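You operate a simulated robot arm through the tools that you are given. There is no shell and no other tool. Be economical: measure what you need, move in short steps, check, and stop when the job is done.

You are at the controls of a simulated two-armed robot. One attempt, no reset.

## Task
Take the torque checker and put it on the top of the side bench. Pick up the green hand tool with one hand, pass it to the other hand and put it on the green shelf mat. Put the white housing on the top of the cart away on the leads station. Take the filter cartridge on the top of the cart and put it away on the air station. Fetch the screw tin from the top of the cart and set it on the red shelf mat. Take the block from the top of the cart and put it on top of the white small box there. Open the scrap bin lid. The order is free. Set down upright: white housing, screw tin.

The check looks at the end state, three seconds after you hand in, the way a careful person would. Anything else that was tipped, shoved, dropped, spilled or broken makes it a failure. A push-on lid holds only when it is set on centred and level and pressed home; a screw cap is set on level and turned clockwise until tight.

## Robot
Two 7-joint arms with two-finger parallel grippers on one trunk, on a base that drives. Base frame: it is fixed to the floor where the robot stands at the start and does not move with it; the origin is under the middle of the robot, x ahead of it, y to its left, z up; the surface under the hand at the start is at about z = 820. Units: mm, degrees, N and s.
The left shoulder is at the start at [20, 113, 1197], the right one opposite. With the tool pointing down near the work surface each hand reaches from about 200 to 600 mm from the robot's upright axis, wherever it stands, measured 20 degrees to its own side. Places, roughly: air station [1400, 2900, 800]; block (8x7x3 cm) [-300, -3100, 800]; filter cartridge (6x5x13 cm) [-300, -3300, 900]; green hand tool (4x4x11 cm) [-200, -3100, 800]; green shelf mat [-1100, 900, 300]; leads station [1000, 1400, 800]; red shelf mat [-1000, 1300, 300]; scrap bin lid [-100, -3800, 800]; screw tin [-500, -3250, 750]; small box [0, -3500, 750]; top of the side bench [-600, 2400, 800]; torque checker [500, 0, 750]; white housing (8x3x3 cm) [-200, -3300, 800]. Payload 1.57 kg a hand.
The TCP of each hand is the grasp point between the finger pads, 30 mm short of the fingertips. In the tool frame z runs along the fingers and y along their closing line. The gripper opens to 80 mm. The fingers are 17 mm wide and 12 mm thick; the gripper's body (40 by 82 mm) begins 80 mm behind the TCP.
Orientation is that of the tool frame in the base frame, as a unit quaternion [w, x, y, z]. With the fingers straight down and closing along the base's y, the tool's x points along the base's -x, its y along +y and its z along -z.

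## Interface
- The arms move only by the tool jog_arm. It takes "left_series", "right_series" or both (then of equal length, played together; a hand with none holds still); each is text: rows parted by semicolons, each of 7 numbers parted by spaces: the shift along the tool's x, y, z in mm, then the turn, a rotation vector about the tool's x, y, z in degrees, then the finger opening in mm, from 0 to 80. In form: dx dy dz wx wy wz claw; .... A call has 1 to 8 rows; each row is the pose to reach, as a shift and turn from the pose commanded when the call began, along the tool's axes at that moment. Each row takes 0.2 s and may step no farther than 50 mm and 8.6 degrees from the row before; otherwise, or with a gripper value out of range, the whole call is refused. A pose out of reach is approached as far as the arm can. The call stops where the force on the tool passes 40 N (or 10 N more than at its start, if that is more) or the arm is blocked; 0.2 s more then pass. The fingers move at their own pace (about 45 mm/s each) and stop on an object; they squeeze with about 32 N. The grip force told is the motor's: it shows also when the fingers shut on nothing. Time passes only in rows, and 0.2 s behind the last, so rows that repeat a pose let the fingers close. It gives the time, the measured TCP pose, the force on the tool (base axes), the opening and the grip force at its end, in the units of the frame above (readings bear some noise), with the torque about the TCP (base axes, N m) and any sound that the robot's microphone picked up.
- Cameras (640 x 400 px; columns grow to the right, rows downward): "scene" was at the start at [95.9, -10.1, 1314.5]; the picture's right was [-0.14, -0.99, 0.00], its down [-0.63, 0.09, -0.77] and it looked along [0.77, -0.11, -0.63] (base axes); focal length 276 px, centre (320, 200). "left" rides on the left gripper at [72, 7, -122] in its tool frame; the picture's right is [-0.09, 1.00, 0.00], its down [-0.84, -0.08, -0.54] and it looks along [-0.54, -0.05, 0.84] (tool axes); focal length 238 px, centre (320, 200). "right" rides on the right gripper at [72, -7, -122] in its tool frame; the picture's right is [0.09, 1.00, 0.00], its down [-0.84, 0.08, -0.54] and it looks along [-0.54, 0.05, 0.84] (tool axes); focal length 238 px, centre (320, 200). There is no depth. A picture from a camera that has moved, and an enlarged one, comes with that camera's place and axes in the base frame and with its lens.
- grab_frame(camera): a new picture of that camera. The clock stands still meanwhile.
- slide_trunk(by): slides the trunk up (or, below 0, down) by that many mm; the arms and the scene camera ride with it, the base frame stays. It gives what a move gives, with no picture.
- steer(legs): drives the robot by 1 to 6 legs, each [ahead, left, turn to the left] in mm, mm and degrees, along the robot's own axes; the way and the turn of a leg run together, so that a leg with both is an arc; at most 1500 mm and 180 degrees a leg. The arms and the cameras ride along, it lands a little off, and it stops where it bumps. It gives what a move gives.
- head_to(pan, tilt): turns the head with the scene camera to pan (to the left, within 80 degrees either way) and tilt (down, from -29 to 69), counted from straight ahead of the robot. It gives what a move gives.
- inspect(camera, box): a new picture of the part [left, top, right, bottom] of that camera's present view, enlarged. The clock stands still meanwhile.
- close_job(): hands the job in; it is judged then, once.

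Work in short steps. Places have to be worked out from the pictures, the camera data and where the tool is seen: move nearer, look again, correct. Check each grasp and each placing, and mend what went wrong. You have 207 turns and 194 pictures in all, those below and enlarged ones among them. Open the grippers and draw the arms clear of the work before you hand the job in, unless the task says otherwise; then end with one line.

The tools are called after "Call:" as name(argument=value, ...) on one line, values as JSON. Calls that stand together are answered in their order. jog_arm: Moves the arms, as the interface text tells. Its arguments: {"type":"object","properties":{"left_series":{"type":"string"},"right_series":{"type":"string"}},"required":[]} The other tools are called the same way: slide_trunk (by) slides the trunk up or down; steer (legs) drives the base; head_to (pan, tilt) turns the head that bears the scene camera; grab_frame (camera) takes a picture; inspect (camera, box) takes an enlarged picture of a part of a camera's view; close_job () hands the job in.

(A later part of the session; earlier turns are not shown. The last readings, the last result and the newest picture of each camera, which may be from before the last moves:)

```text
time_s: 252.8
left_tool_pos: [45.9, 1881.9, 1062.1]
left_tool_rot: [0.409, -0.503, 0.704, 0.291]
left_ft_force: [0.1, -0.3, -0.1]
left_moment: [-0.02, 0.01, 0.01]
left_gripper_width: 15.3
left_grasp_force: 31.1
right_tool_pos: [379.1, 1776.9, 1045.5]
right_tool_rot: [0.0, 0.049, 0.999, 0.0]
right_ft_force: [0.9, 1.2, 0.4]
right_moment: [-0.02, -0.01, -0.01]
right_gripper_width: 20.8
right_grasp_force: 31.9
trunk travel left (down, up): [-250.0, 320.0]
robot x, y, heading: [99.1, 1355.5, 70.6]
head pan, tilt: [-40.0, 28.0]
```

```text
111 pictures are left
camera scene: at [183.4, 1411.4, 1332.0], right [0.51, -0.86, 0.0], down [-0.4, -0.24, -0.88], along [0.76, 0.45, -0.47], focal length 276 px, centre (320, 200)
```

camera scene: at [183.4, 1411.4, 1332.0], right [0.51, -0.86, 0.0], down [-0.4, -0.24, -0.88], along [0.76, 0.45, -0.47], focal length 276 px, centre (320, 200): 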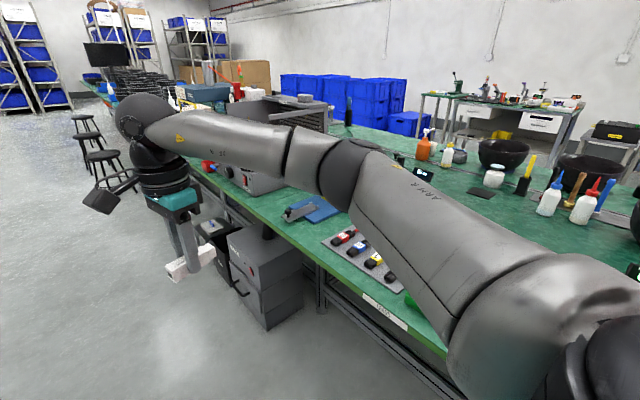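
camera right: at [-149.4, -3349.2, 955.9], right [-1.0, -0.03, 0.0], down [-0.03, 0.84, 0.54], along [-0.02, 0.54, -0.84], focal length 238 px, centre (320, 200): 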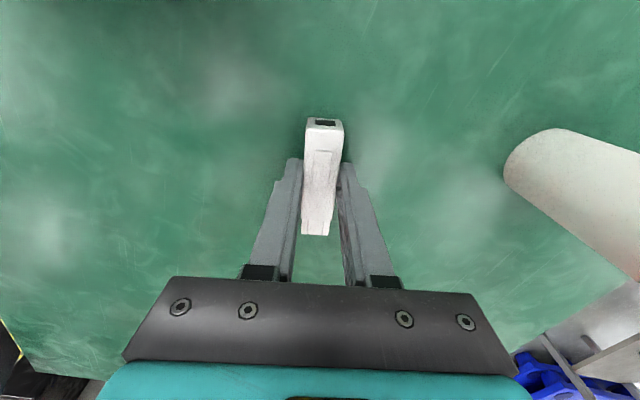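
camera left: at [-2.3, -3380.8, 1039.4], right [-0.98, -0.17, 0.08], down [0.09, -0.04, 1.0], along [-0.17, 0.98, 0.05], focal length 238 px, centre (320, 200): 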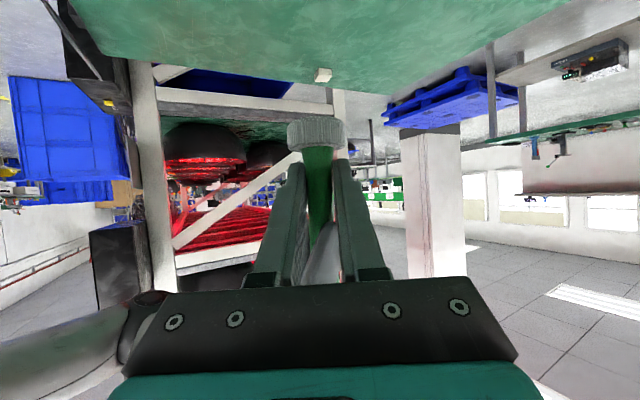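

I'll step back from the bench a bit and turn to face it.

Call:
steer(legs=[[250, 120, 0], [0, 0, -88]])

Call:
head_to(pan=0, tilt=28)

Call:
grab_frame(camera="scene")

```text
time_s: 258.5
left_tool_pos: [602.8, 1709.9, 1061.5]
left_tool_rot: [0.497, 0.124, 0.856, -0.073]
left_ft_force: [-0.2, 0.6, -1.6]
left_moment: [0.01, 0.02, 0.01]
left_gripper_width: 15.3
left_grasp_force: 31.0
right_tool_pos: [511.6, 1373.0, 1044.8]
right_tool_rot: [-0.001, 0.726, 0.687, 0.0]
right_ft_force: [0.3, -0.4, 0.3]
right_moment: [-0.01, 0.04, 0.01]
right_gripper_width: 20.5
right_grasp_force: 32.2
trunk travel left (down, up): [-250.0, 320.0]
robot x, y, heading: [78.1, 1634.5, -17.4]
head pan, tilt: [-40.0, 28.0]
```

```text
time_s: 259.6
left_tool_pos: [603.2, 1711.6, 1062.5]
left_tool_rot: [0.497, 0.125, 0.856, -0.074]
left_ft_force: [0.3, 0.1, -1.3]
left_moment: [0.02, 0.01, 0.03]
left_gripper_width: 15.1
left_grasp_force: 31.3
right_tool_pos: [511.9, 1373.6, 1045.7]
right_tool_rot: [-0.001, 0.727, 0.687, 0.0]
right_ft_force: [0.0, 0.7, 0.5]
right_moment: [0.0, 0.0, -0.01]
right_gripper_width: 20.9
right_grasp_force: 31.7
trunk travel left (down, up): [-250.0, 320.0]
robot x, y, heading: [75.2, 1632.8, -17.2]
head pan, tilt: [0.0, 28.0]
```

```text
110 pictures are left
camera scene: at [174.7, 1606.1, 1332.0], right [-0.3, -0.95, 0.0], down [-0.45, 0.14, -0.88], along [0.84, -0.26, -0.47], focal length 276 px, centre (320, 200)
```

scene: 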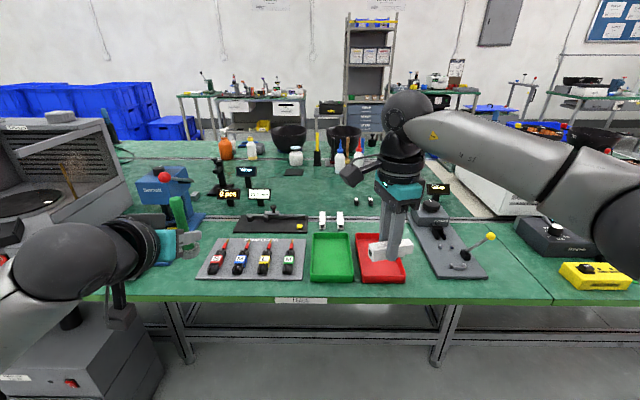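

I'll zoom in on the stations to read the labels.

Call:
inspect(camera="scene", box=[180, 170, 420, 310])

Call:
inspect(camera="scene", box=[400, 190, 640, 330])

```text
2.67 times, centred on (300, 240) of scene
camera zoom: at [174.7, 1606.1, 1332.0], right [-0.3, -0.95, 0.0], down [-0.45, 0.14, -0.88], along [0.84, -0.26, -0.47], focal length 736 px, centre (373, 93)
```

zoom: 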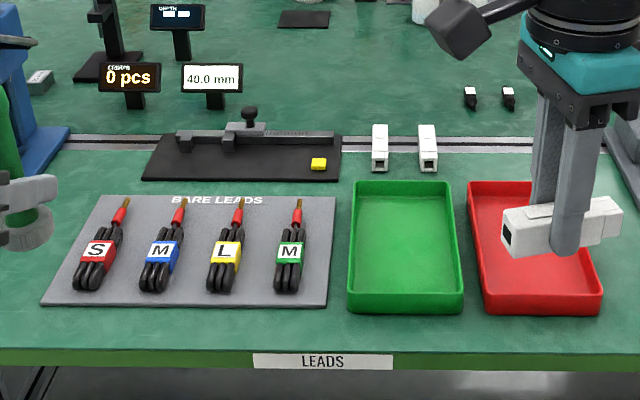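

```text
2.67 times, centred on (520, 260) of scene
camera zoom: at [174.7, 1606.1, 1332.0], right [-0.3, -0.95, 0.0], down [-0.45, 0.14, -0.88], along [0.84, -0.26, -0.47], focal length 736 px, centre (-213, 40)
```

zoom: 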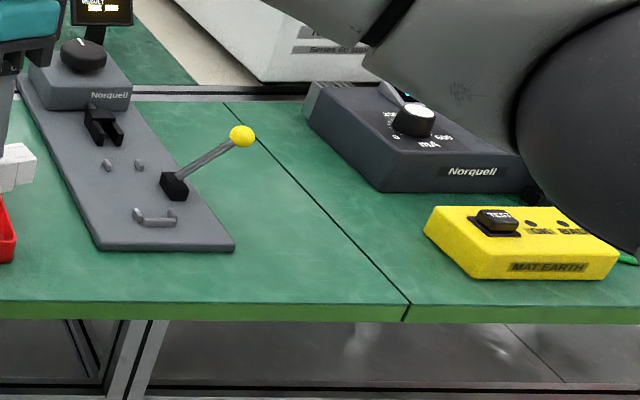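

This is the LEADS station. Two identical housings stand in a row behind the green tray, so the third belongs beside them at about [887, 1252]. I'll turn the right hand back so the housing lines up with them, and raise and retract the left hand.

Call:
jog_arm(right_series="0 0 0 0 0 -8.5 10;0 0 0 0 0 -17 10;0 0 0 0 0 -25.5 10;0 0 0 0 0 -34 10;0 0 0 0 0 -42.5 10;0 0 0 0 0 -51 10;0 0 0 0 0 -59.5 10;0 0 0 0 0 -68 10", left_series="-20 0 -40 0 0 0 0;-40 0 -81 0 0 0 0;-60 0 -121 0 0 0 0;-80 0 -161 0 0 0 0;-80 0 -161 0 0 0 0;-80 0 -161 0 0 0 0;-80 0 -161 0 0 0 0;-80 0 -161 0 0 0 0")

Call:
jog_arm(right_series="0 0 0 0 0 -8 10")

Call:
steer(legs=[[300, 0, -0.3]])

Call:
head_to(pan=-5, tilt=42)

Call:
grab_frame(camera="scene")

```text
time_s: 261.4
left_tool_pos: [516.0, 1739.0, 1217.1]
left_tool_rot: [0.496, 0.125, 0.856, -0.074]
left_ft_force: [1.0, 0.2, -0.2]
left_moment: [-0.02, -0.01, -0.03]
left_gripper_width: 15.3
left_grasp_force: 31.1
left hand out of reach, approached as far as the arm can: row 3, 4, 5, 6, 7, 8
right_tool_pos: [510.7, 1372.7, 1043.7]
right_tool_rot: [-0.001, 0.217, 0.976, 0.001]
right_ft_force: [0.7, -0.7, -0.5]
right_moment: [-0.01, 0.0, 0.0]
right_gripper_width: 21.0
right_grasp_force: 32.0
trunk travel left (down, up): [-250.0, 320.0]
robot x, y, heading: [76.8, 1635.0, -17.3]
head pan, tilt: [0.0, 28.0]
```

```text
time_s: 261.8
left_tool_pos: [514.5, 1738.8, 1217.3]
left_tool_rot: [0.495, 0.125, 0.856, -0.074]
left_ft_force: [0.2, 0.4, -1.4]
left_moment: [0.02, 0.05, 0.0]
left_gripper_width: 15.1
left_grasp_force: 31.4
right_tool_pos: [510.9, 1373.1, 1045.2]
right_tool_rot: [-0.001, 0.148, 0.989, 0.0]
right_ft_force: [-0.2, 0.3, -1.2]
right_moment: [-0.01, -0.01, -0.03]
right_gripper_width: 20.9
right_grasp_force: 32.2
trunk travel left (down, up): [-250.0, 320.0]
robot x, y, heading: [75.2, 1635.5, -17.0]
head pan, tilt: [0.0, 28.0]
```

```text
time_s: 263.8
left_tool_pos: [793.4, 1653.8, 1216.4]
left_tool_rot: [0.496, 0.124, 0.856, -0.073]
left_ft_force: [-0.6, -0.8, -0.4]
left_moment: [0.0, 0.01, -0.01]
left_gripper_width: 15.4
left_grasp_force: 31.5
right_tool_pos: [790.5, 1287.4, 1045.3]
right_tool_rot: [-0.001, 0.149, 0.989, 0.0]
right_ft_force: [0.6, 0.1, -0.1]
right_moment: [0.01, 0.0, -0.02]
right_gripper_width: 20.9
right_grasp_force: 32.0
trunk travel left (down, up): [-250.0, 320.0]
robot x, y, heading: [355.9, 1551.5, -17.4]
head pan, tilt: [0.0, 28.0]
```

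```text
time_s: 264.5
left_tool_pos: [792.8, 1654.4, 1217.4]
left_tool_rot: [0.496, 0.124, 0.856, -0.073]
left_ft_force: [0.4, -0.6, -0.3]
left_moment: [-0.03, 0.02, -0.03]
left_gripper_width: 15.4
left_grasp_force: 31.4
right_tool_pos: [789.6, 1286.4, 1044.6]
right_tool_rot: [-0.001, 0.149, 0.989, 0.001]
right_ft_force: [0.2, 0.0, -0.8]
right_moment: [0.02, -0.01, -0.01]
right_gripper_width: 20.7
right_grasp_force: 32.2
trunk travel left (down, up): [-250.0, 320.0]
robot x, y, heading: [354.6, 1548.8, -17.1]
head pan, tilt: [-5.0, 42.0]
```

```text
107 pictures are left
camera scene: at [443.0, 1515.6, 1310.6], right [-0.38, -0.93, 0.0], down [-0.62, 0.25, -0.74], along [0.69, -0.28, -0.67], focal length 276 px, centre (320, 200)
```

scene: 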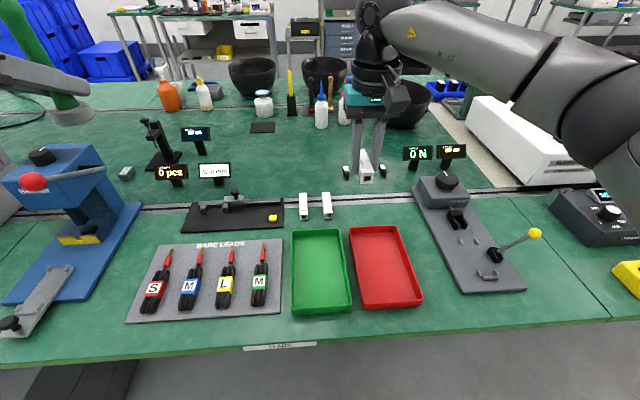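

The third spot is free at about [876, 1261]. I'll drive 90 mm ahead to bring the housing over it.

Call:
steer(legs=[[90, 0, 0]])

Call:
jog_arm(right_series="0 0 40 0 0 0 10;0 0 80 0 0 0 10;0 0 120 0 0 0 10")

Call:
grab_frame(camera="right")

Call:
grab_frame(camera="scene")

```text
time_s: 265.6
left_tool_pos: [881.1, 1626.6, 1217.9]
left_tool_rot: [0.496, 0.126, 0.856, -0.074]
left_ft_force: [0.0, 0.2, -0.9]
left_moment: [-0.01, 0.01, 0.0]
left_gripper_width: 15.4
left_grasp_force: 31.5
right_tool_pos: [878.6, 1259.3, 1044.6]
right_tool_rot: [-0.003, 0.149, 0.989, 0.0]
right_ft_force: [0.7, -0.2, 0.2]
right_moment: [0.04, 0.04, 0.03]
right_gripper_width: 20.6
right_grasp_force: 31.7
trunk travel left (down, up): [-250.0, 320.0]
robot x, y, heading: [443.4, 1522.1, -17.3]
head pan, tilt: [-5.0, 42.0]
```

```text
time_s: 266.4
left_tool_pos: [880.9, 1625.0, 1217.4]
left_tool_rot: [0.496, 0.125, 0.856, -0.074]
left_ft_force: [-0.1, 0.3, -1.5]
left_moment: [0.0, 0.05, 0.0]
left_gripper_width: 15.7
left_grasp_force: 30.9
right_tool_pos: [878.6, 1259.9, 922.6]
right_tool_rot: [0.0, 0.149, 0.989, 0.002]
right_ft_force: [-1.0, 0.4, 0.2]
right_moment: [-0.02, 0.04, -0.02]
right_gripper_width: 20.6
right_grasp_force: 32.0
trunk travel left (down, up): [-250.0, 320.0]
robot x, y, heading: [441.1, 1520.0, -17.2]
head pan, tilt: [-5.0, 42.0]
```

```text
106 pictures are left
camera right: at [808.7, 1275.1, 1044.1], right [0.21, 0.98, 0.0], down [0.82, -0.18, 0.54], along [0.53, -0.11, -0.84], focal length 238 px, centre (320, 200)
```

right: 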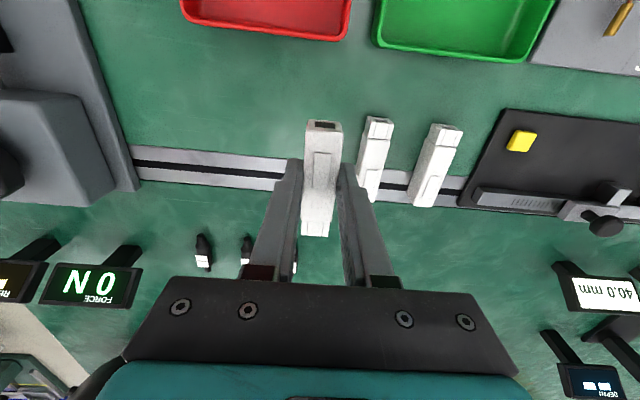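

```text
105 pictures are left
camera scene: at [530.9, 1488.2, 1310.5], right [-0.38, -0.93, 0.0], down [-0.62, 0.25, -0.74], along [0.69, -0.28, -0.67], focal length 276 px, centre (320, 200)
```

scene: 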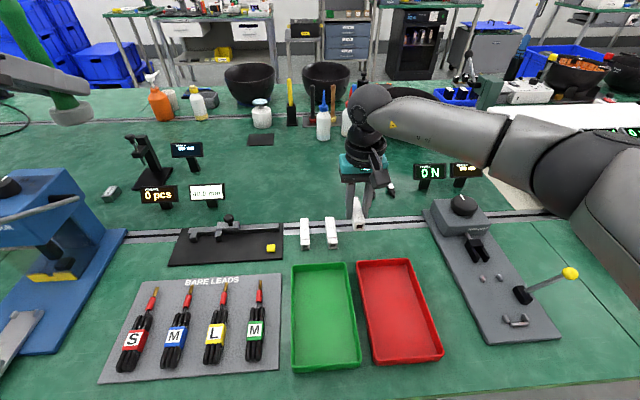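

Aligned with the two neighbours. I'll shift 6 mm away from them for finger clearance and lower.

Call:
jog_arm(right_series="0 -6 30 0 0 0 10;0 -6 55 0 0 0 10;0 -6 63 0 0 0 10;0 -6 65 0 0 0 10;0 -6 67 0 0 0 10")

```text
time_s: 267.6
left_tool_pos: [881.0, 1626.0, 1217.0]
left_tool_rot: [0.496, 0.124, 0.856, -0.073]
left_ft_force: [-0.2, 0.1, -0.4]
left_moment: [0.04, 0.05, 0.01]
left_gripper_width: 15.5
left_grasp_force: 30.9
right_tool_pos: [875.7, 1252.9, 858.4]
right_tool_rot: [-0.001, 0.15, 0.989, 0.001]
right_ft_force: [-0.5, 0.2, -0.1]
right_moment: [0.01, 0.0, 0.0]
right_gripper_width: 20.7
right_grasp_force: 31.7
trunk travel left (down, up): [-250.0, 320.0]
robot x, y, heading: [441.0, 1524.4, -17.3]
head pan, tilt: [-5.0, 42.0]
```

Call:
jog_arm(right_series="0 0 2 0 0 0 10;0 0 4 0 0 0 10;0 0 5.5 0 0 0 10;0 0 7 0 0 0 10")

```text
time_s: 268.6
left_tool_pos: [879.0, 1626.8, 1218.7]
left_tool_rot: [0.496, 0.124, 0.856, -0.074]
left_ft_force: [0.4, -1.1, -0.6]
left_moment: [0.0, 0.02, -0.02]
left_gripper_width: 15.2
left_grasp_force: 30.8
right_tool_pos: [875.3, 1253.3, 854.3]
right_tool_rot: [0.0, 0.15, 0.989, 0.001]
right_ft_force: [-5.3, 0.1, 20.9]
right_moment: [-0.02, 0.29, -0.03]
right_gripper_width: 21.0
right_grasp_force: 32.0
trunk travel left (down, up): [-250.0, 320.0]
robot x, y, heading: [444.3, 1522.2, -17.5]
head pan, tilt: [-5.0, 42.0]
```

Contact at z≈854. I'll ease off, open to 38 mm and lift.

Call:
jog_arm(right_series="0 0 -1.5 0 0 0 10;0 0 -1.5 0 0 0 36;0 0 -1.5 0 0 0 38;0 0 -20 0 0 0 38;0 0 -60 0 0 0 40;0 0 -105 0 0 0 60;0 0 -150 0 0 0 80;0 0 -190 0 0 0 80")

Call:
grab_frame(camera="right")

Call:
inspect(camera="scene", box=[270, 180, 430, 280])

```text
time_s: 270.4
left_tool_pos: [881.0, 1627.3, 1217.7]
left_tool_rot: [0.496, 0.125, 0.856, -0.075]
left_ft_force: [0.1, 0.0, -1.3]
left_moment: [-0.01, 0.04, -0.01]
left_gripper_width: 15.5
left_grasp_force: 31.2
right_tool_pos: [874.5, 1254.1, 1043.6]
right_tool_rot: [-0.001, 0.15, 0.989, 0.001]
right_ft_force: [-0.6, 0.6, -0.1]
right_moment: [0.0, -0.02, 0.04]
right_gripper_width: 80.0
right_grasp_force: 0.1
trunk travel left (down, up): [-250.0, 320.0]
robot x, y, heading: [447.5, 1517.7, -17.1]
head pan, tilt: [-5.0, 42.0]
```

```text
104 pictures are left
camera right: at [804.9, 1268.7, 1165.0], right [0.21, 0.98, 0.0], down [0.82, -0.17, 0.54], along [0.53, -0.11, -0.84], focal length 238 px, centre (320, 200)
```

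right: 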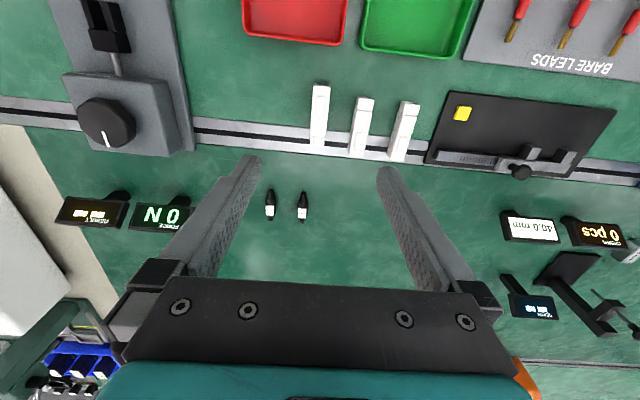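

```text
4.00 times, centred on (350, 230) of scene
camera zoom: at [530.6, 1488.6, 1310.6], right [-0.38, -0.93, 0.0], down [-0.62, 0.25, -0.74], along [0.69, -0.28, -0.67], focal length 1104 px, centre (200, 80)
```

zoom: 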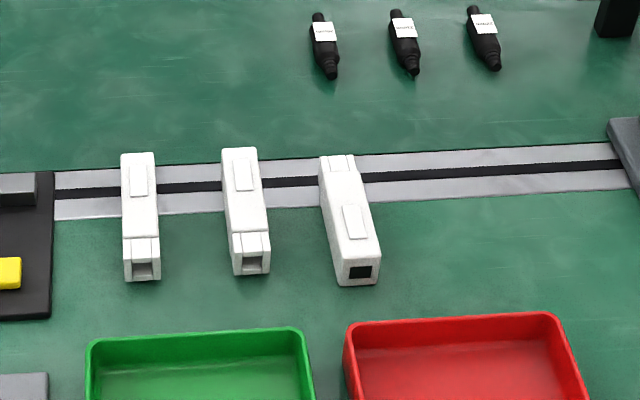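

The housing stands beside its twins. Now the tool goes to the green shelf mat: back off, drive down the aisle and face the left tables.

Call:
steer(legs=[[-390, 0, 0], [0, 0, -90], [850, 0, 0], [0, 0, -90]])

Call:
head_to(pan=0, tilt=45)

Call:
grab_frame(camera="scene")

```text
time_s: 284.7
left_tool_pos: [-604.2, 715.3, 1216.7]
left_tool_rot: [-0.075, 0.856, -0.126, -0.495]
left_ft_force: [0.5, -0.3, -1.9]
left_moment: [-0.01, -0.03, 0.0]
left_gripper_width: 15.3
left_grasp_force: 31.0
right_tool_pos: [-597.5, 1087.9, 1042.2]
right_tool_rot: [0.0, 0.989, -0.151, 0.001]
right_ft_force: [-0.7, -0.4, -0.1]
right_moment: [0.02, 0.0, 0.02]
right_gripper_width: 79.9
right_grasp_force: 0.0
trunk travel left (down, up): [-250.0, 320.0]
robot x, y, heading: [-164.0, 822.2, 162.5]
head pan, tilt: [-5.0, 42.0]
```

```text
time_s: 285.3
left_tool_pos: [-605.1, 715.5, 1217.5]
left_tool_rot: [-0.075, 0.856, -0.126, -0.496]
left_ft_force: [0.4, 0.1, -1.6]
left_moment: [0.04, -0.02, -0.04]
left_gripper_width: 15.3
left_grasp_force: 31.0
right_tool_pos: [-596.4, 1087.6, 1042.6]
right_tool_rot: [0.0, 0.989, -0.151, 0.0]
right_ft_force: [-0.4, 0.6, -0.2]
right_moment: [-0.01, 0.02, 0.01]
right_gripper_width: 79.8
right_grasp_force: 0.0
trunk travel left (down, up): [-250.0, 320.0]
robot x, y, heading: [-170.2, 818.9, 162.8]
head pan, tilt: [0.0, 45.0]
```

```text
102 pictures are left
camera scene: at [-252.1, 848.9, 1306.3], right [0.3, 0.95, 0.0], down [0.67, -0.21, -0.71], along [-0.67, 0.21, -0.71], focal length 276 px, centre (320, 200)
```

scene: 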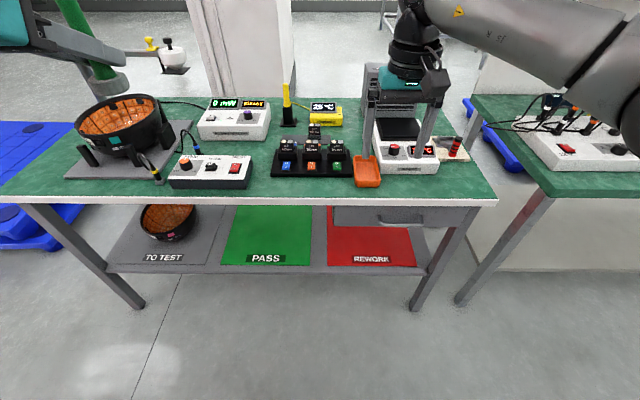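

The green mat (PASS) is on the lower shelf, with its front edge at u≈-1112 and centre v≈503. I'll raise the right hand out of the way, line up, then lower the trunk fully with the left hand in front of the table.

Call:
jog_arm(right_series="30 0 -38 0 0 0 80;60 0 -76 0 0 0 80;90 0 -114 0 0 0 80;120 0 -152 0 0 0 80;150 0 -190 0 0 0 80;180 0 -225 0 0 0 80")

Call:
steer(legs=[[70, 108, 0]])

Call:
slide_trunk(by=-150)

Call:
grab_frame(camera="scene")

```text
time_s: 286.7
left_tool_pos: [-603.5, 715.2, 1217.1]
left_tool_rot: [-0.075, 0.855, -0.126, -0.497]
left_ft_force: [0.8, -0.9, -0.1]
left_moment: [-0.01, -0.01, 0.0]
left_gripper_width: 15.1
left_grasp_force: 31.2
right_tool_pos: [-421.7, 1035.0, 1264.4]
right_tool_rot: [0.0, 0.988, -0.152, 0.001]
right_ft_force: [0.4, 0.6, -0.3]
right_moment: [0.02, 0.03, 0.0]
right_gripper_width: 80.0
right_grasp_force: 0.0
trunk travel left (down, up): [-250.0, 320.0]
robot x, y, heading: [-164.4, 819.0, 162.5]
head pan, tilt: [0.0, 45.0]
```

```text
time_s: 288.0
left_tool_pos: [-704.6, 629.8, 1216.8]
left_tool_rot: [-0.075, 0.856, -0.126, -0.495]
left_ft_force: [-0.6, 0.2, -1.0]
left_moment: [0.01, -0.01, 0.0]
left_gripper_width: 15.3
left_grasp_force: 31.2
right_tool_pos: [-524.9, 948.6, 1264.8]
right_tool_rot: [0.001, 0.989, -0.15, 0.002]
right_ft_force: [-0.1, -0.9, -0.2]
right_moment: [0.04, -0.03, 0.01]
right_gripper_width: 79.9
right_grasp_force: 0.1
trunk travel left (down, up): [-250.0, 320.0]
robot x, y, heading: [-264.3, 731.4, 162.5]
head pan, tilt: [0.0, 45.0]
```

```text
time_s: 289.8
left_tool_pos: [-704.0, 630.4, 1068.4]
left_tool_rot: [-0.075, 0.856, -0.126, -0.496]
left_ft_force: [-0.5, 0.0, -0.9]
left_moment: [0.02, -0.03, -0.05]
left_gripper_width: 15.0
left_grasp_force: 31.2
right_tool_pos: [-522.9, 947.6, 1113.7]
right_tool_rot: [0.001, 0.988, -0.151, 0.001]
right_ft_force: [0.5, 0.8, 0.9]
right_moment: [0.01, 0.01, 0.01]
right_gripper_width: 80.0
right_grasp_force: 0.0
trunk travel left (down, up): [-100.0, 470.0]
robot x, y, heading: [-265.4, 733.8, 162.7]
head pan, tilt: [0.0, 45.0]
```

```text
101 pictures are left
camera scene: at [-351.7, 763.9, 1156.3], right [0.3, 0.95, 0.0], down [0.68, -0.21, -0.71], along [-0.68, 0.21, -0.71], focal length 276 px, centre (320, 200)
```

scene: 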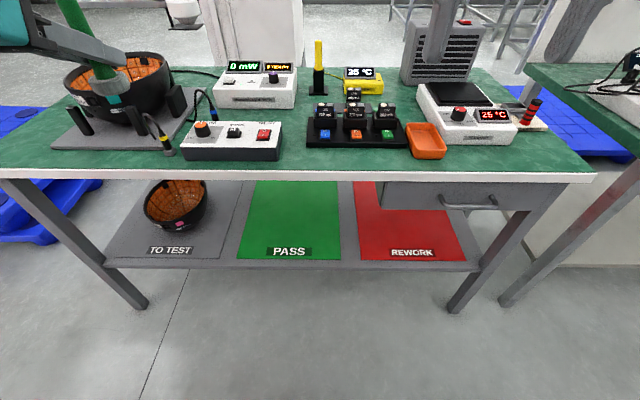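

I'll lower the trunk the last 100 mm, then bring the left hand down in front of the table in stages.

Call:
slide_trunk(by=-99)

Call:
jog_arm(left_series="34 -12 20 0 0 0 0;69 -25 40 0 0 0 0;104 -37 60 0 0 0 0;138 -50 80 0 0 0 0;173 -62 100 0 0 0 0;208 -75 120 0 0 0 0;242 -87 140 0 0 0 0;277 -100 160 0 0 0 0")

Call:
grab_frame(camera="scene")

```text
time_s: 291.1
left_tool_pos: [-704.3, 630.4, 968.5]
left_tool_rot: [-0.075, 0.856, -0.126, -0.496]
left_ft_force: [-0.1, 0.6, -1.4]
left_moment: [0.02, -0.03, 0.02]
left_gripper_width: 15.5
left_grasp_force: 31.8
right_tool_pos: [-523.8, 949.9, 1015.4]
right_tool_rot: [0.0, 0.989, -0.15, 0.001]
right_ft_force: [0.0, -0.4, 0.1]
right_moment: [0.01, 0.0, -0.01]
right_gripper_width: 80.0
right_grasp_force: 0.0
trunk travel left (down, up): [-1.0, 569.0]
robot x, y, heading: [-270.2, 732.6, 162.6]
head pan, tilt: [0.0, 45.0]
```

```text
time_s: 292.9
left_tool_pos: [-676.2, 729.5, 647.0]
left_tool_rot: [-0.075, 0.855, -0.127, -0.497]
left_ft_force: [-1.3, 0.1, -0.9]
left_moment: [0.02, 0.02, 0.02]
left_gripper_width: 15.5
left_grasp_force: 30.8
left hand out of reach, approached as far as the arm can: row 1, 2, 3, 4, 5, 6
right_tool_pos: [-523.5, 949.9, 1016.1]
right_tool_rot: [0.0, 0.989, -0.15, 0.002]
right_ft_force: [-0.1, 0.1, 0.0]
right_moment: [0.01, 0.02, 0.01]
right_gripper_width: 79.9
right_grasp_force: 0.1
trunk travel left (down, up): [-1.0, 569.0]
robot x, y, heading: [-264.3, 733.6, 162.9]
head pan, tilt: [0.0, 45.0]
```

```text
100 pictures are left
camera scene: at [-351.7, 764.0, 1057.3], right [0.3, 0.95, 0.0], down [0.68, -0.21, -0.71], along [-0.68, 0.21, -0.71], focal length 276 px, centre (320, 200)
```

scene: 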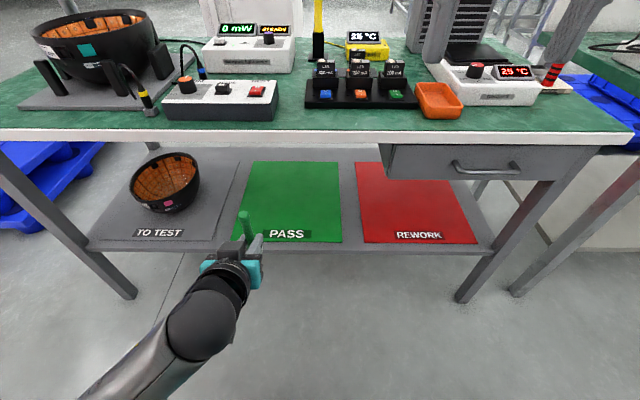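

The hand moves well in front of the shelf. I'll continue down to about 20 mm above placing height.

Call:
jog_arm(left_series="35 0 20 0 0 0 0;70 0 41 0 0 0 0;106 0 61 0 0 0 0;141 0 82 0 0 0 0;176 0 102 0 0 0 0;212 0 122 0 0 0 0;245 0 141 0 0 0 0")

Call:
grab_frame(camera="scene")

Call:
grab_frame(camera="left")

```text
time_s: 294.5
left_tool_pos: [-675.4, 706.3, 362.0]
left_tool_rot: [-0.06, 0.858, -0.137, -0.491]
left_ft_force: [0.6, 0.3, -0.9]
left_moment: [0.01, -0.02, 0.0]
left_gripper_width: 15.5
left_grasp_force: 31.2
right_tool_pos: [-523.7, 947.7, 1015.3]
right_tool_rot: [0.0, 0.989, -0.151, 0.0]
right_ft_force: [-1.1, 0.6, -0.9]
right_moment: [0.02, 0.02, 0.0]
right_gripper_width: 80.0
right_grasp_force: 0.1
trunk travel left (down, up): [-1.0, 569.0]
robot x, y, heading: [-265.8, 733.1, 162.7]
head pan, tilt: [0.0, 45.0]
```

```text
99 pictures are left
camera scene: at [-351.3, 762.4, 1057.3], right [0.3, 0.95, 0.0], down [0.67, -0.21, -0.71], along [-0.68, 0.21, -0.71], focal length 276 px, centre (320, 200)
```

scene: 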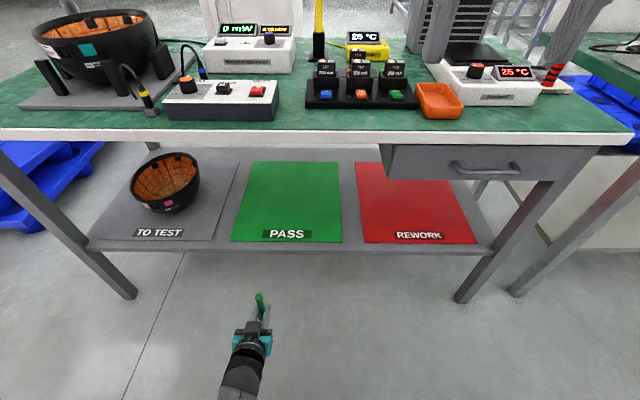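

```text
98 pictures are left
camera left: at [-542.6, 660.1, 362.8], right [-0.34, -0.94, 0.11], down [0.07, 0.09, 0.99], along [-0.94, 0.34, 0.03], focal length 238 px, centre (320, 200)
```

left: 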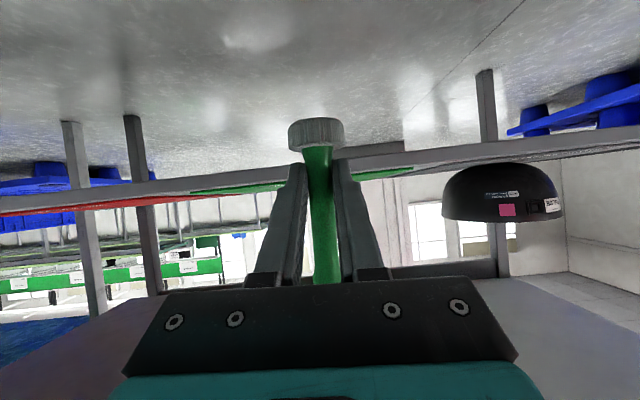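

The tool's base is about 20 mm above shelf height and the way in is clear. I'll drive ahead 200 mm, check, then the rest.

Call:
steer(legs=[[200, 0, 0]])

Call:
grab_frame(camera="left")

Call:
grab_frame(camera="scene")

```text
time_s: 296.1
left_tool_pos: [-864.5, 766.8, 365.4]
left_tool_rot: [-0.062, 0.856, -0.136, -0.495]
left_ft_force: [2.8, 0.0, 0.5]
left_moment: [0.0, -0.07, -0.01]
left_gripper_width: 15.7
left_grasp_force: 31.2
right_tool_pos: [-707.3, 1005.6, 1015.7]
right_tool_rot: [-0.001, 0.989, -0.15, 0.001]
right_ft_force: [-0.1, -0.6, 0.2]
right_moment: [0.0, -0.01, 0.03]
right_gripper_width: 79.9
right_grasp_force: 0.0
trunk travel left (down, up): [-1.0, 569.0]
robot x, y, heading: [-451.7, 791.6, 162.7]
head pan, tilt: [0.0, 45.0]
```

```text
97 pictures are left
camera left: at [-731.3, 719.2, 365.1], right [-0.34, -0.94, 0.11], down [0.08, 0.09, 0.99], along [-0.94, 0.34, 0.04], focal length 238 px, centre (320, 200)
```

left: 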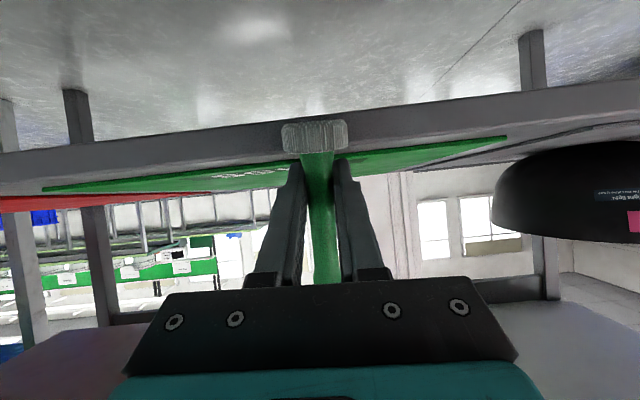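

```text
96 pictures are left
camera scene: at [-535.4, 819.5, 1057.4], right [0.3, 0.95, 0.0], down [0.67, -0.21, -0.71], along [-0.68, 0.21, -0.71], focal length 276 px, centre (320, 200)
```

scene: 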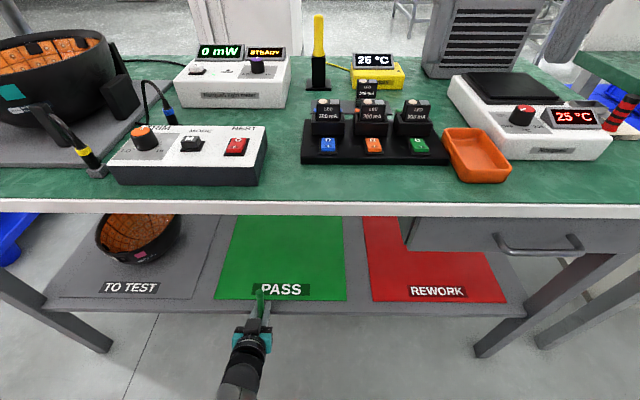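

The shelf actually sits at z≈340, higher than I assumed, and the slight force suggests the base is at the shelf edge. I'll back off 40 mm and raise the hand 42 mm.

Call:
steer(legs=[[-40, 0, 0]])

Call:
jog_arm(left_series="-18 0 -10 0 0 0 0;-36 0 -21 0 0 0 0")

Call:
grab_frame(camera="left")

```text
time_s: 296.9
left_tool_pos: [-826.0, 753.2, 365.8]
left_tool_rot: [-0.061, 0.856, -0.136, -0.495]
left_ft_force: [0.0, 0.7, -1.3]
left_moment: [-0.02, 0.02, 0.0]
left_gripper_width: 15.8
left_grasp_force: 30.8
right_tool_pos: [-668.7, 993.7, 1015.4]
right_tool_rot: [0.0, 0.989, -0.15, 0.001]
right_ft_force: [-0.4, 0.2, 1.0]
right_moment: [-0.03, 0.01, 0.02]
right_gripper_width: 80.2
right_grasp_force: 0.0
trunk travel left (down, up): [-1.0, 569.0]
robot x, y, heading: [-415.9, 780.7, 162.7]
head pan, tilt: [0.0, 45.0]
```

```text
time_s: 297.5
left_tool_pos: [-826.5, 754.7, 406.7]
left_tool_rot: [-0.06, 0.857, -0.136, -0.494]
left_ft_force: [0.5, 0.3, -1.0]
left_moment: [-0.01, 0.03, -0.01]
left_gripper_width: 15.6
left_grasp_force: 30.9
right_tool_pos: [-669.1, 994.3, 1014.7]
right_tool_rot: [0.0, 0.989, -0.15, 0.0]
right_ft_force: [-0.4, 0.3, 0.5]
right_moment: [0.0, 0.01, -0.03]
right_gripper_width: 80.0
right_grasp_force: 0.0
trunk travel left (down, up): [-1.0, 569.0]
robot x, y, heading: [-412.2, 780.9, 162.6]
head pan, tilt: [0.0, 45.0]
```

```text
95 pictures are left
camera left: at [-693.3, 708.0, 406.5], right [-0.34, -0.94, 0.11], down [0.08, 0.09, 0.99], along [-0.94, 0.34, 0.04], focal length 238 px, centre (320, 200)
```

left: 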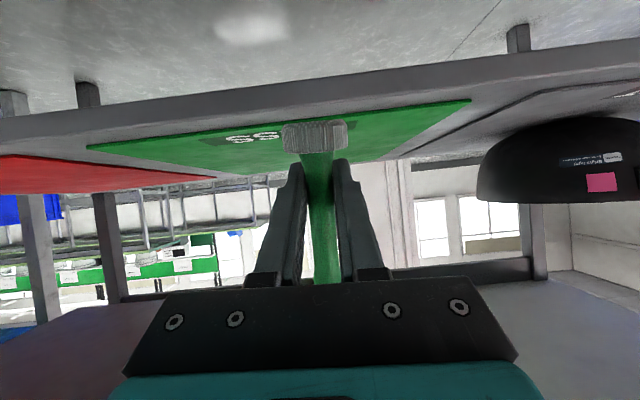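

Now the base clears the shelf by about 22 mm. I'll drive in 160 mm.

Call:
steer(legs=[[160, 0, 0]])

Call:
grab_frame(camera="left")

Call:
grab_frame(camera="scene")

```text
time_s: 299.0
left_tool_pos: [-981.6, 800.6, 406.1]
left_tool_rot: [-0.059, 0.856, -0.135, -0.496]
left_ft_force: [0.2, 0.3, -0.9]
left_moment: [-0.01, 0.0, 0.01]
left_gripper_width: 15.8
left_grasp_force: 31.5
right_tool_pos: [-824.1, 1041.6, 1015.3]
right_tool_rot: [0.0, 0.989, -0.149, 0.001]
right_ft_force: [-0.2, 0.7, 0.3]
right_moment: [0.02, 0.01, 0.03]
right_gripper_width: 80.0
right_grasp_force: 0.1
trunk travel left (down, up): [-1.0, 569.0]
robot x, y, heading: [-565.9, 832.7, 162.7]
head pan, tilt: [0.0, 45.0]
```

```text
94 pictures are left
camera left: at [-848.1, 755.1, 406.3], right [-0.33, -0.94, 0.11], down [0.08, 0.09, 0.99], along [-0.94, 0.34, 0.04], focal length 238 px, centre (320, 200)
```

left: 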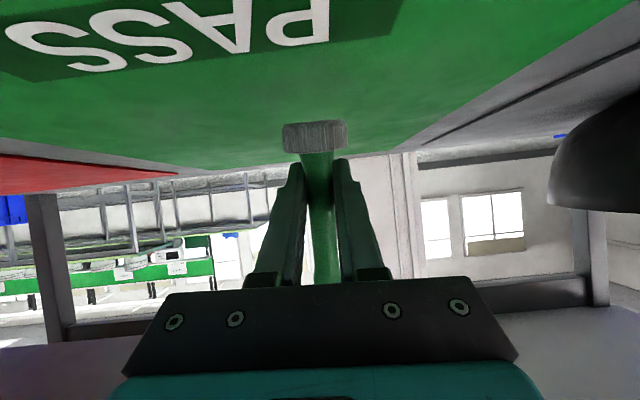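

```text
93 pictures are left
camera scene: at [-652.4, 857.1, 1057.3], right [0.3, 0.96, 0.0], down [0.68, -0.21, -0.71], along [-0.68, 0.21, -0.71], focal length 276 px, centre (320, 200)
```

scene: 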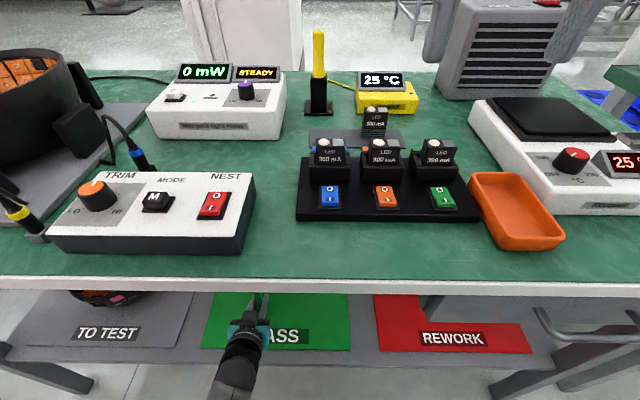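

Over the mat, behind the PASS label. I'll lower in small steps to contact.

Call:
jog_arm(left_series="8.7 0 5 0 0 0 0;13.9 0 8 0 0 0 0;16.5 0 9.5 0 0 0 0;18.2 0 10.5 0 0 0 0;19.9 0 11.5 0 0 0 0;21.6 0 12.5 0 0 0 0")

Call:
grab_frame(camera="left")

```text
time_s: 300.4
left_tool_pos: [-981.2, 802.1, 385.6]
left_tool_rot: [-0.061, 0.854, -0.137, -0.499]
left_ft_force: [10.8, -3.6, 23.5]
left_moment: [-0.14, -0.34, 0.02]
left_gripper_width: 15.7
left_grasp_force: 31.7
right_tool_pos: [-823.4, 1042.8, 1015.2]
right_tool_rot: [0.0, 0.989, -0.15, 0.0]
right_ft_force: [-0.4, 0.6, -0.3]
right_moment: [-0.01, 0.0, 0.01]
right_gripper_width: 80.1
right_grasp_force: 0.0
trunk travel left (down, up): [-1.0, 569.0]
robot x, y, heading: [-566.5, 828.7, 162.7]
head pan, tilt: [0.0, 45.0]
```

```text
92 pictures are left
camera left: at [-849.0, 755.3, 383.1], right [-0.33, -0.94, 0.11], down [0.09, 0.09, 0.99], along [-0.94, 0.34, 0.05], focal length 238 px, centre (320, 200)
```

left: 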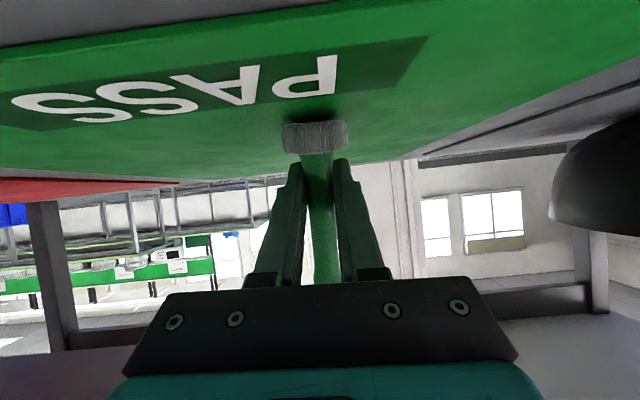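

Contact. I'll ease up 1.5 mm, open, and withdraw back along the fingers.

Call:
jog_arm(left_series="-1.3 0 -0.8 0 0 0 0;-1.3 0 -0.8 0 0 0 30;-1.3 0 -0.8 0 0 0 45;-1.3 0 -0.8 0 0 0 50;-1.3 0 -20 0 0 0 50;-1.3 0 -50 0 0 0 50")

Call:
grab_frame(camera="left")

```text
time_s: 301.8
left_tool_pos: [-942.5, 788.7, 408.6]
left_tool_rot: [-0.06, 0.856, -0.136, -0.495]
left_ft_force: [0.5, 0.4, -0.3]
left_moment: [0.01, 0.0, 0.0]
left_gripper_width: 50.0
left_grasp_force: 0.0
right_tool_pos: [-823.9, 1041.0, 1015.0]
right_tool_rot: [0.001, 0.989, -0.15, 0.001]
right_ft_force: [-0.8, 0.1, 0.2]
right_moment: [-0.03, -0.01, -0.01]
right_gripper_width: 80.1
right_grasp_force: 0.1
trunk travel left (down, up): [-1.0, 569.0]
robot x, y, heading: [-567.4, 830.9, 162.6]
head pan, tilt: [0.0, 45.0]
```

```text
91 pictures are left
camera left: at [-809.0, 742.6, 407.3], right [-0.33, -0.94, 0.11], down [0.08, 0.09, 0.99], along [-0.94, 0.34, 0.04], focal length 238 px, centre (320, 200)
```

left: 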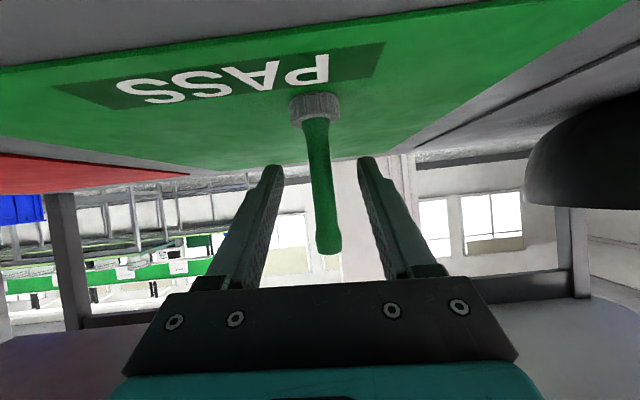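

The tool stands on the green mat. I'll back out, raise the trunk and the left hand again.

Call:
steer(legs=[[-350, 0, 0]])

Call:
slide_trunk(by=250)

Call:
jog_arm(left_series="-41 0 -24 0 0 0 80;-83 0 -48 0 0 0 80;-124 0 -72 0 0 0 80;-166 0 -96 0 0 0 80;-207 0 -120 0 0 0 80;-249 0 -144 0 0 0 80;-290 0 -168 0 0 0 80;-332 0 -192 0 0 0 80")

Call:
grab_frame(camera="scene")

```text
time_s: 304.1
left_tool_pos: [-594.7, 681.5, 406.5]
left_tool_rot: [-0.059, 0.856, -0.135, -0.495]
left_ft_force: [-0.1, 0.6, -0.1]
left_moment: [0.01, 0.0, 0.0]
left_gripper_width: 49.9
left_grasp_force: 0.0
right_tool_pos: [-478.3, 935.7, 1014.8]
right_tool_rot: [0.0, 0.989, -0.149, 0.001]
right_ft_force: [0.2, -0.4, -0.2]
right_moment: [0.0, -0.02, 0.0]
right_gripper_width: 80.0
right_grasp_force: 0.2
trunk travel left (down, up): [-1.0, 569.0]
robot x, y, heading: [-216.8, 719.4, 163.0]
head pan, tilt: [0.0, 45.0]
```

```text
time_s: 306.7
left_tool_pos: [-593.4, 681.3, 657.7]
left_tool_rot: [-0.059, 0.856, -0.135, -0.495]
left_ft_force: [0.1, 0.4, -1.2]
left_moment: [0.02, 0.01, 0.02]
left_gripper_width: 49.9
left_grasp_force: 0.1
right_tool_pos: [-476.8, 935.1, 1265.0]
right_tool_rot: [0.0, 0.989, -0.149, 0.001]
right_ft_force: [0.5, 0.1, -0.6]
right_moment: [0.02, 0.0, -0.01]
right_gripper_width: 80.2
right_grasp_force: 0.1
trunk travel left (down, up): [-251.0, 319.0]
robot x, y, heading: [-220.2, 722.3, 162.9]
head pan, tilt: [0.0, 45.0]
```

```text
time_s: 308.7
left_tool_pos: [-644.9, 712.5, 1012.0]
left_tool_rot: [-0.003, 0.853, -0.166, -0.495]
left_ft_force: [0.1, -0.4, -0.6]
left_moment: [-0.03, -0.01, 0.02]
left_gripper_width: 79.9
left_grasp_force: 0.0
left hand out of reach, approached as far as the arm can: row 6, 7, 8
right_tool_pos: [-477.4, 934.1, 1265.9]
right_tool_rot: [0.0, 0.989, -0.148, 0.001]
right_ft_force: [-0.4, -0.2, 0.4]
right_moment: [0.01, 0.02, -0.03]
right_gripper_width: 80.0
right_grasp_force: 0.1
trunk travel left (down, up): [-251.0, 319.0]
robot x, y, heading: [-217.9, 720.9, 163.0]
head pan, tilt: [0.0, 45.0]
stopped in row 8 (left hand): the arm was blocked; the commanded pose is now the measured one
```

```text
90 pictures are left
camera scene: at [-304.8, 749.9, 1307.3], right [0.29, 0.96, 0.0], down [0.68, -0.21, -0.71], along [-0.68, 0.21, -0.71], focal length 276 px, centre (320, 200)
```

scene: 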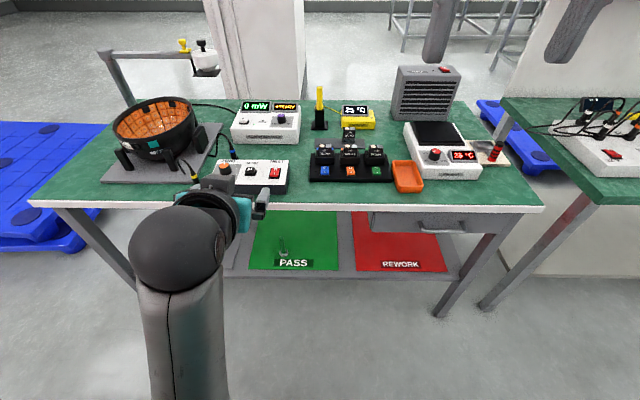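

The left elbow has folded low and got blocked. I'll swing the hand outward to the left to unfold it.

Call:
jog_arm(left_series="0 40 0 0 0 0 80;0 80 0 0 0 0 80;0 120 0 0 0 0 80;-20 160 -10 0 0 0 80;-40 195 -20 0 0 0 80;-60 225 -35 0 0 0 80")

Call:
grab_frame(camera="scene")

```text
time_s: 310.1
left_tool_pos: [-707.8, 510.6, 1112.6]
left_tool_rot: [-0.005, 0.854, -0.165, -0.494]
left_ft_force: [0.4, 0.4, 0.5]
left_moment: [-0.01, 0.01, 0.0]
left_gripper_width: 80.1
left_grasp_force: 0.0
left hand out of reach, approached as far as the arm can: row 1, 2, 3
right_tool_pos: [-478.3, 934.5, 1265.8]
right_tool_rot: [0.0, 0.989, -0.149, 0.001]
right_ft_force: [-0.3, -0.3, -0.5]
right_moment: [0.01, 0.0, 0.05]
right_gripper_width: 79.7
right_grasp_force: 0.0
trunk travel left (down, up): [-251.0, 319.0]
robot x, y, heading: [-219.6, 722.5, 162.9]
head pan, tilt: [0.0, 45.0]
```

```text
89 pictures are left
camera scene: at [-305.2, 749.6, 1307.3], right [0.29, 0.96, 0.0], down [0.68, -0.21, -0.71], along [-0.68, 0.21, -0.71], focal length 276 px, centre (320, 200)
```

scene: 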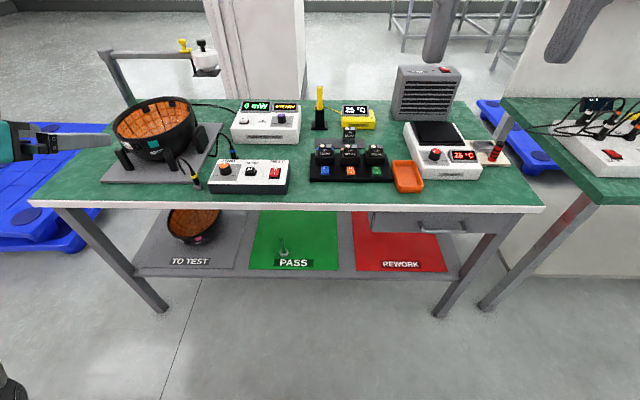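

The arm is free again. I'll correct the 10° roll of the left hand, bring it in a bit, and bring the right hand back to a carrying pose.

Call:
jog_arm(left_series="0 -35 0 0 0 -5 80;0 -70 0 0 0 -10.3 80;0 -100 0 0 0 -10.3 80", right_series="-20 0 40 0 0 0 80;-40 0 80 0 0 0 80;-60 0 120 0 0 0 80")

Call:
steer(legs=[[30, 0, 0], [0, 0, 89.5], [1400, 0, 0], [1400, 0, 0], [1000, 0, 0]])

Call:
head_to(pan=0, tilt=22)

Call:
grab_frame(camera="scene")

```text
time_s: 310.9
left_tool_pos: [-695.2, 608.4, 1097.9]
left_tool_rot: [-0.048, 0.865, -0.087, -0.491]
left_ft_force: [0.3, 0.4, -0.7]
left_moment: [0.01, -0.03, 0.0]
left_gripper_width: 79.9
left_grasp_force: 0.1
left hand out of reach, approached as far as the arm can: row 2, 3
right_tool_pos: [-536.6, 952.4, 1146.3]
right_tool_rot: [0.0, 0.989, -0.149, 0.001]
right_ft_force: [0.2, 0.9, -1.0]
right_moment: [-0.01, 0.03, 0.02]
right_gripper_width: 80.2
right_grasp_force: 0.1
trunk travel left (down, up): [-251.0, 319.0]
robot x, y, heading: [-221.5, 724.1, 162.7]
head pan, tilt: [0.0, 45.0]
```

```text
time_s: 333.0
left_tool_pos: [-1362.9, -3249.8, 1099.2]
left_tool_rot: [0.308, 0.68, 0.543, -0.384]
left_ft_force: [0.2, 1.0, -0.4]
left_moment: [0.01, -0.03, 0.02]
left_gripper_width: 79.9
left_grasp_force: 0.0
right_tool_pos: [-1702.4, -3083.4, 1146.7]
right_tool_rot: [0.0, 0.81, 0.586, 0.001]
right_ft_force: [0.1, -0.6, 0.9]
right_moment: [0.03, 0.01, 0.01]
right_gripper_width: 80.3
right_grasp_force: 0.1
trunk travel left (down, up): [-251.0, 319.0]
robot x, y, heading: [-1465.8, -2772.1, -108.4]
head pan, tilt: [0.0, 45.0]
```

```text
time_s: 333.9
left_tool_pos: [-1363.2, -3250.9, 1099.0]
left_tool_rot: [0.308, 0.68, 0.543, -0.384]
left_ft_force: [-0.5, -0.2, -0.2]
left_moment: [0.01, -0.01, 0.0]
left_gripper_width: 80.0
left_grasp_force: 0.1
right_tool_pos: [-1704.3, -3083.5, 1146.4]
right_tool_rot: [0.0, 0.811, 0.585, 0.0]
right_ft_force: [-0.3, -0.2, 0.4]
right_moment: [0.0, -0.03, 0.01]
right_gripper_width: 80.1
right_grasp_force: 0.1
trunk travel left (down, up): [-251.0, 319.0]
robot x, y, heading: [-1468.5, -2771.6, -108.5]
head pan, tilt: [0.0, 22.0]
```

```text
88 pictures are left
camera scene: at [-1497.9, -2867.0, 1342.6], right [-0.95, 0.31, 0.0], down [0.12, 0.36, -0.93], along [-0.29, -0.88, -0.38], focal length 276 px, centre (320, 200)
```

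scene: 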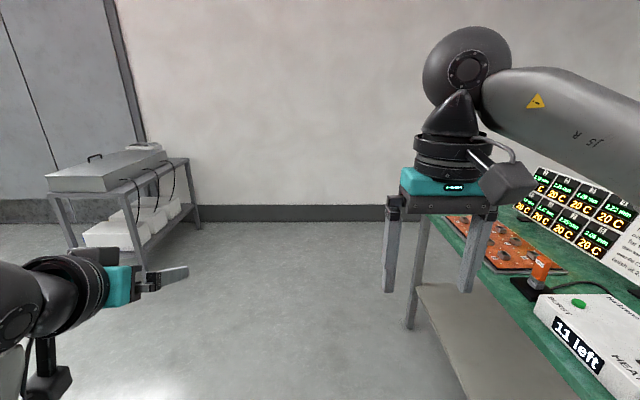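

I'll go 400 ahead, turn to face the cart front and approach.

Call:
steer(legs=[[400, 0, 0], [0, 0, 91], [530, 0, 0]])

Call:
head_to(pan=5, tilt=38)

Call:
grab_frame(camera="scene")

```text
time_s: 342.8
left_tool_pos: [-616.9, -3182.3, 1099.0]
left_tool_rot: [0.491, 0.092, 0.865, -0.051]
left_ft_force: [0.1, 0.5, -0.6]
left_moment: [0.0, -0.02, -0.05]
left_gripper_width: 80.0
left_grasp_force: 0.1
right_tool_pos: [-778.8, -3525.2, 1146.8]
right_tool_rot: [-0.001, 0.153, 0.988, -0.001]
right_ft_force: [0.5, 1.0, 0.3]
right_moment: [0.01, -0.01, 0.02]
right_gripper_width: 80.0
right_grasp_force: 0.1
trunk travel left (down, up): [-251.0, 319.0]
robot x, y, heading: [-1095.1, -3290.8, -17.6]
head pan, tilt: [0.0, 22.0]
```

```text
time_s: 343.6
left_tool_pos: [-617.5, -3182.9, 1099.2]
left_tool_rot: [0.49, 0.093, 0.865, -0.052]
left_ft_force: [0.0, -0.1, -0.2]
left_moment: [0.0, 0.0, 0.0]
left_gripper_width: 80.3
left_grasp_force: 0.0
right_tool_pos: [-780.5, -3526.2, 1146.0]
right_tool_rot: [-0.001, 0.153, 0.988, -0.001]
right_ft_force: [0.4, 0.0, 0.2]
right_moment: [-0.02, 0.0, 0.03]
right_gripper_width: 80.2
right_grasp_force: 0.1
trunk travel left (down, up): [-251.0, 319.0]
robot x, y, heading: [-1095.5, -3292.2, -17.7]
head pan, tilt: [5.0, 38.0]
```

```text
87 pictures are left
camera scene: at [-1000.1, -3312.0, 1317.6], right [-0.22, -0.98, 0.0], down [-0.6, 0.13, -0.79], along [0.77, -0.17, -0.62], focal length 276 px, centre (320, 200)
```

scene: 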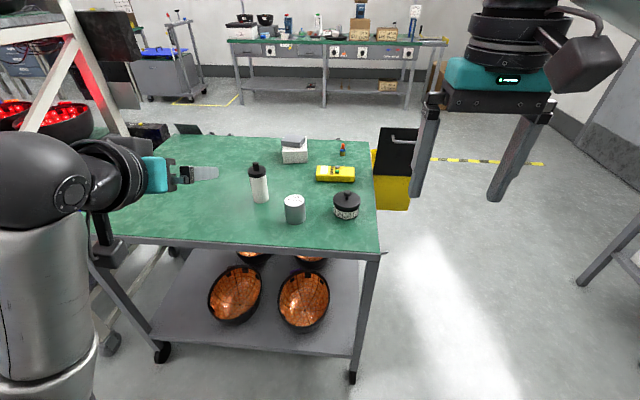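

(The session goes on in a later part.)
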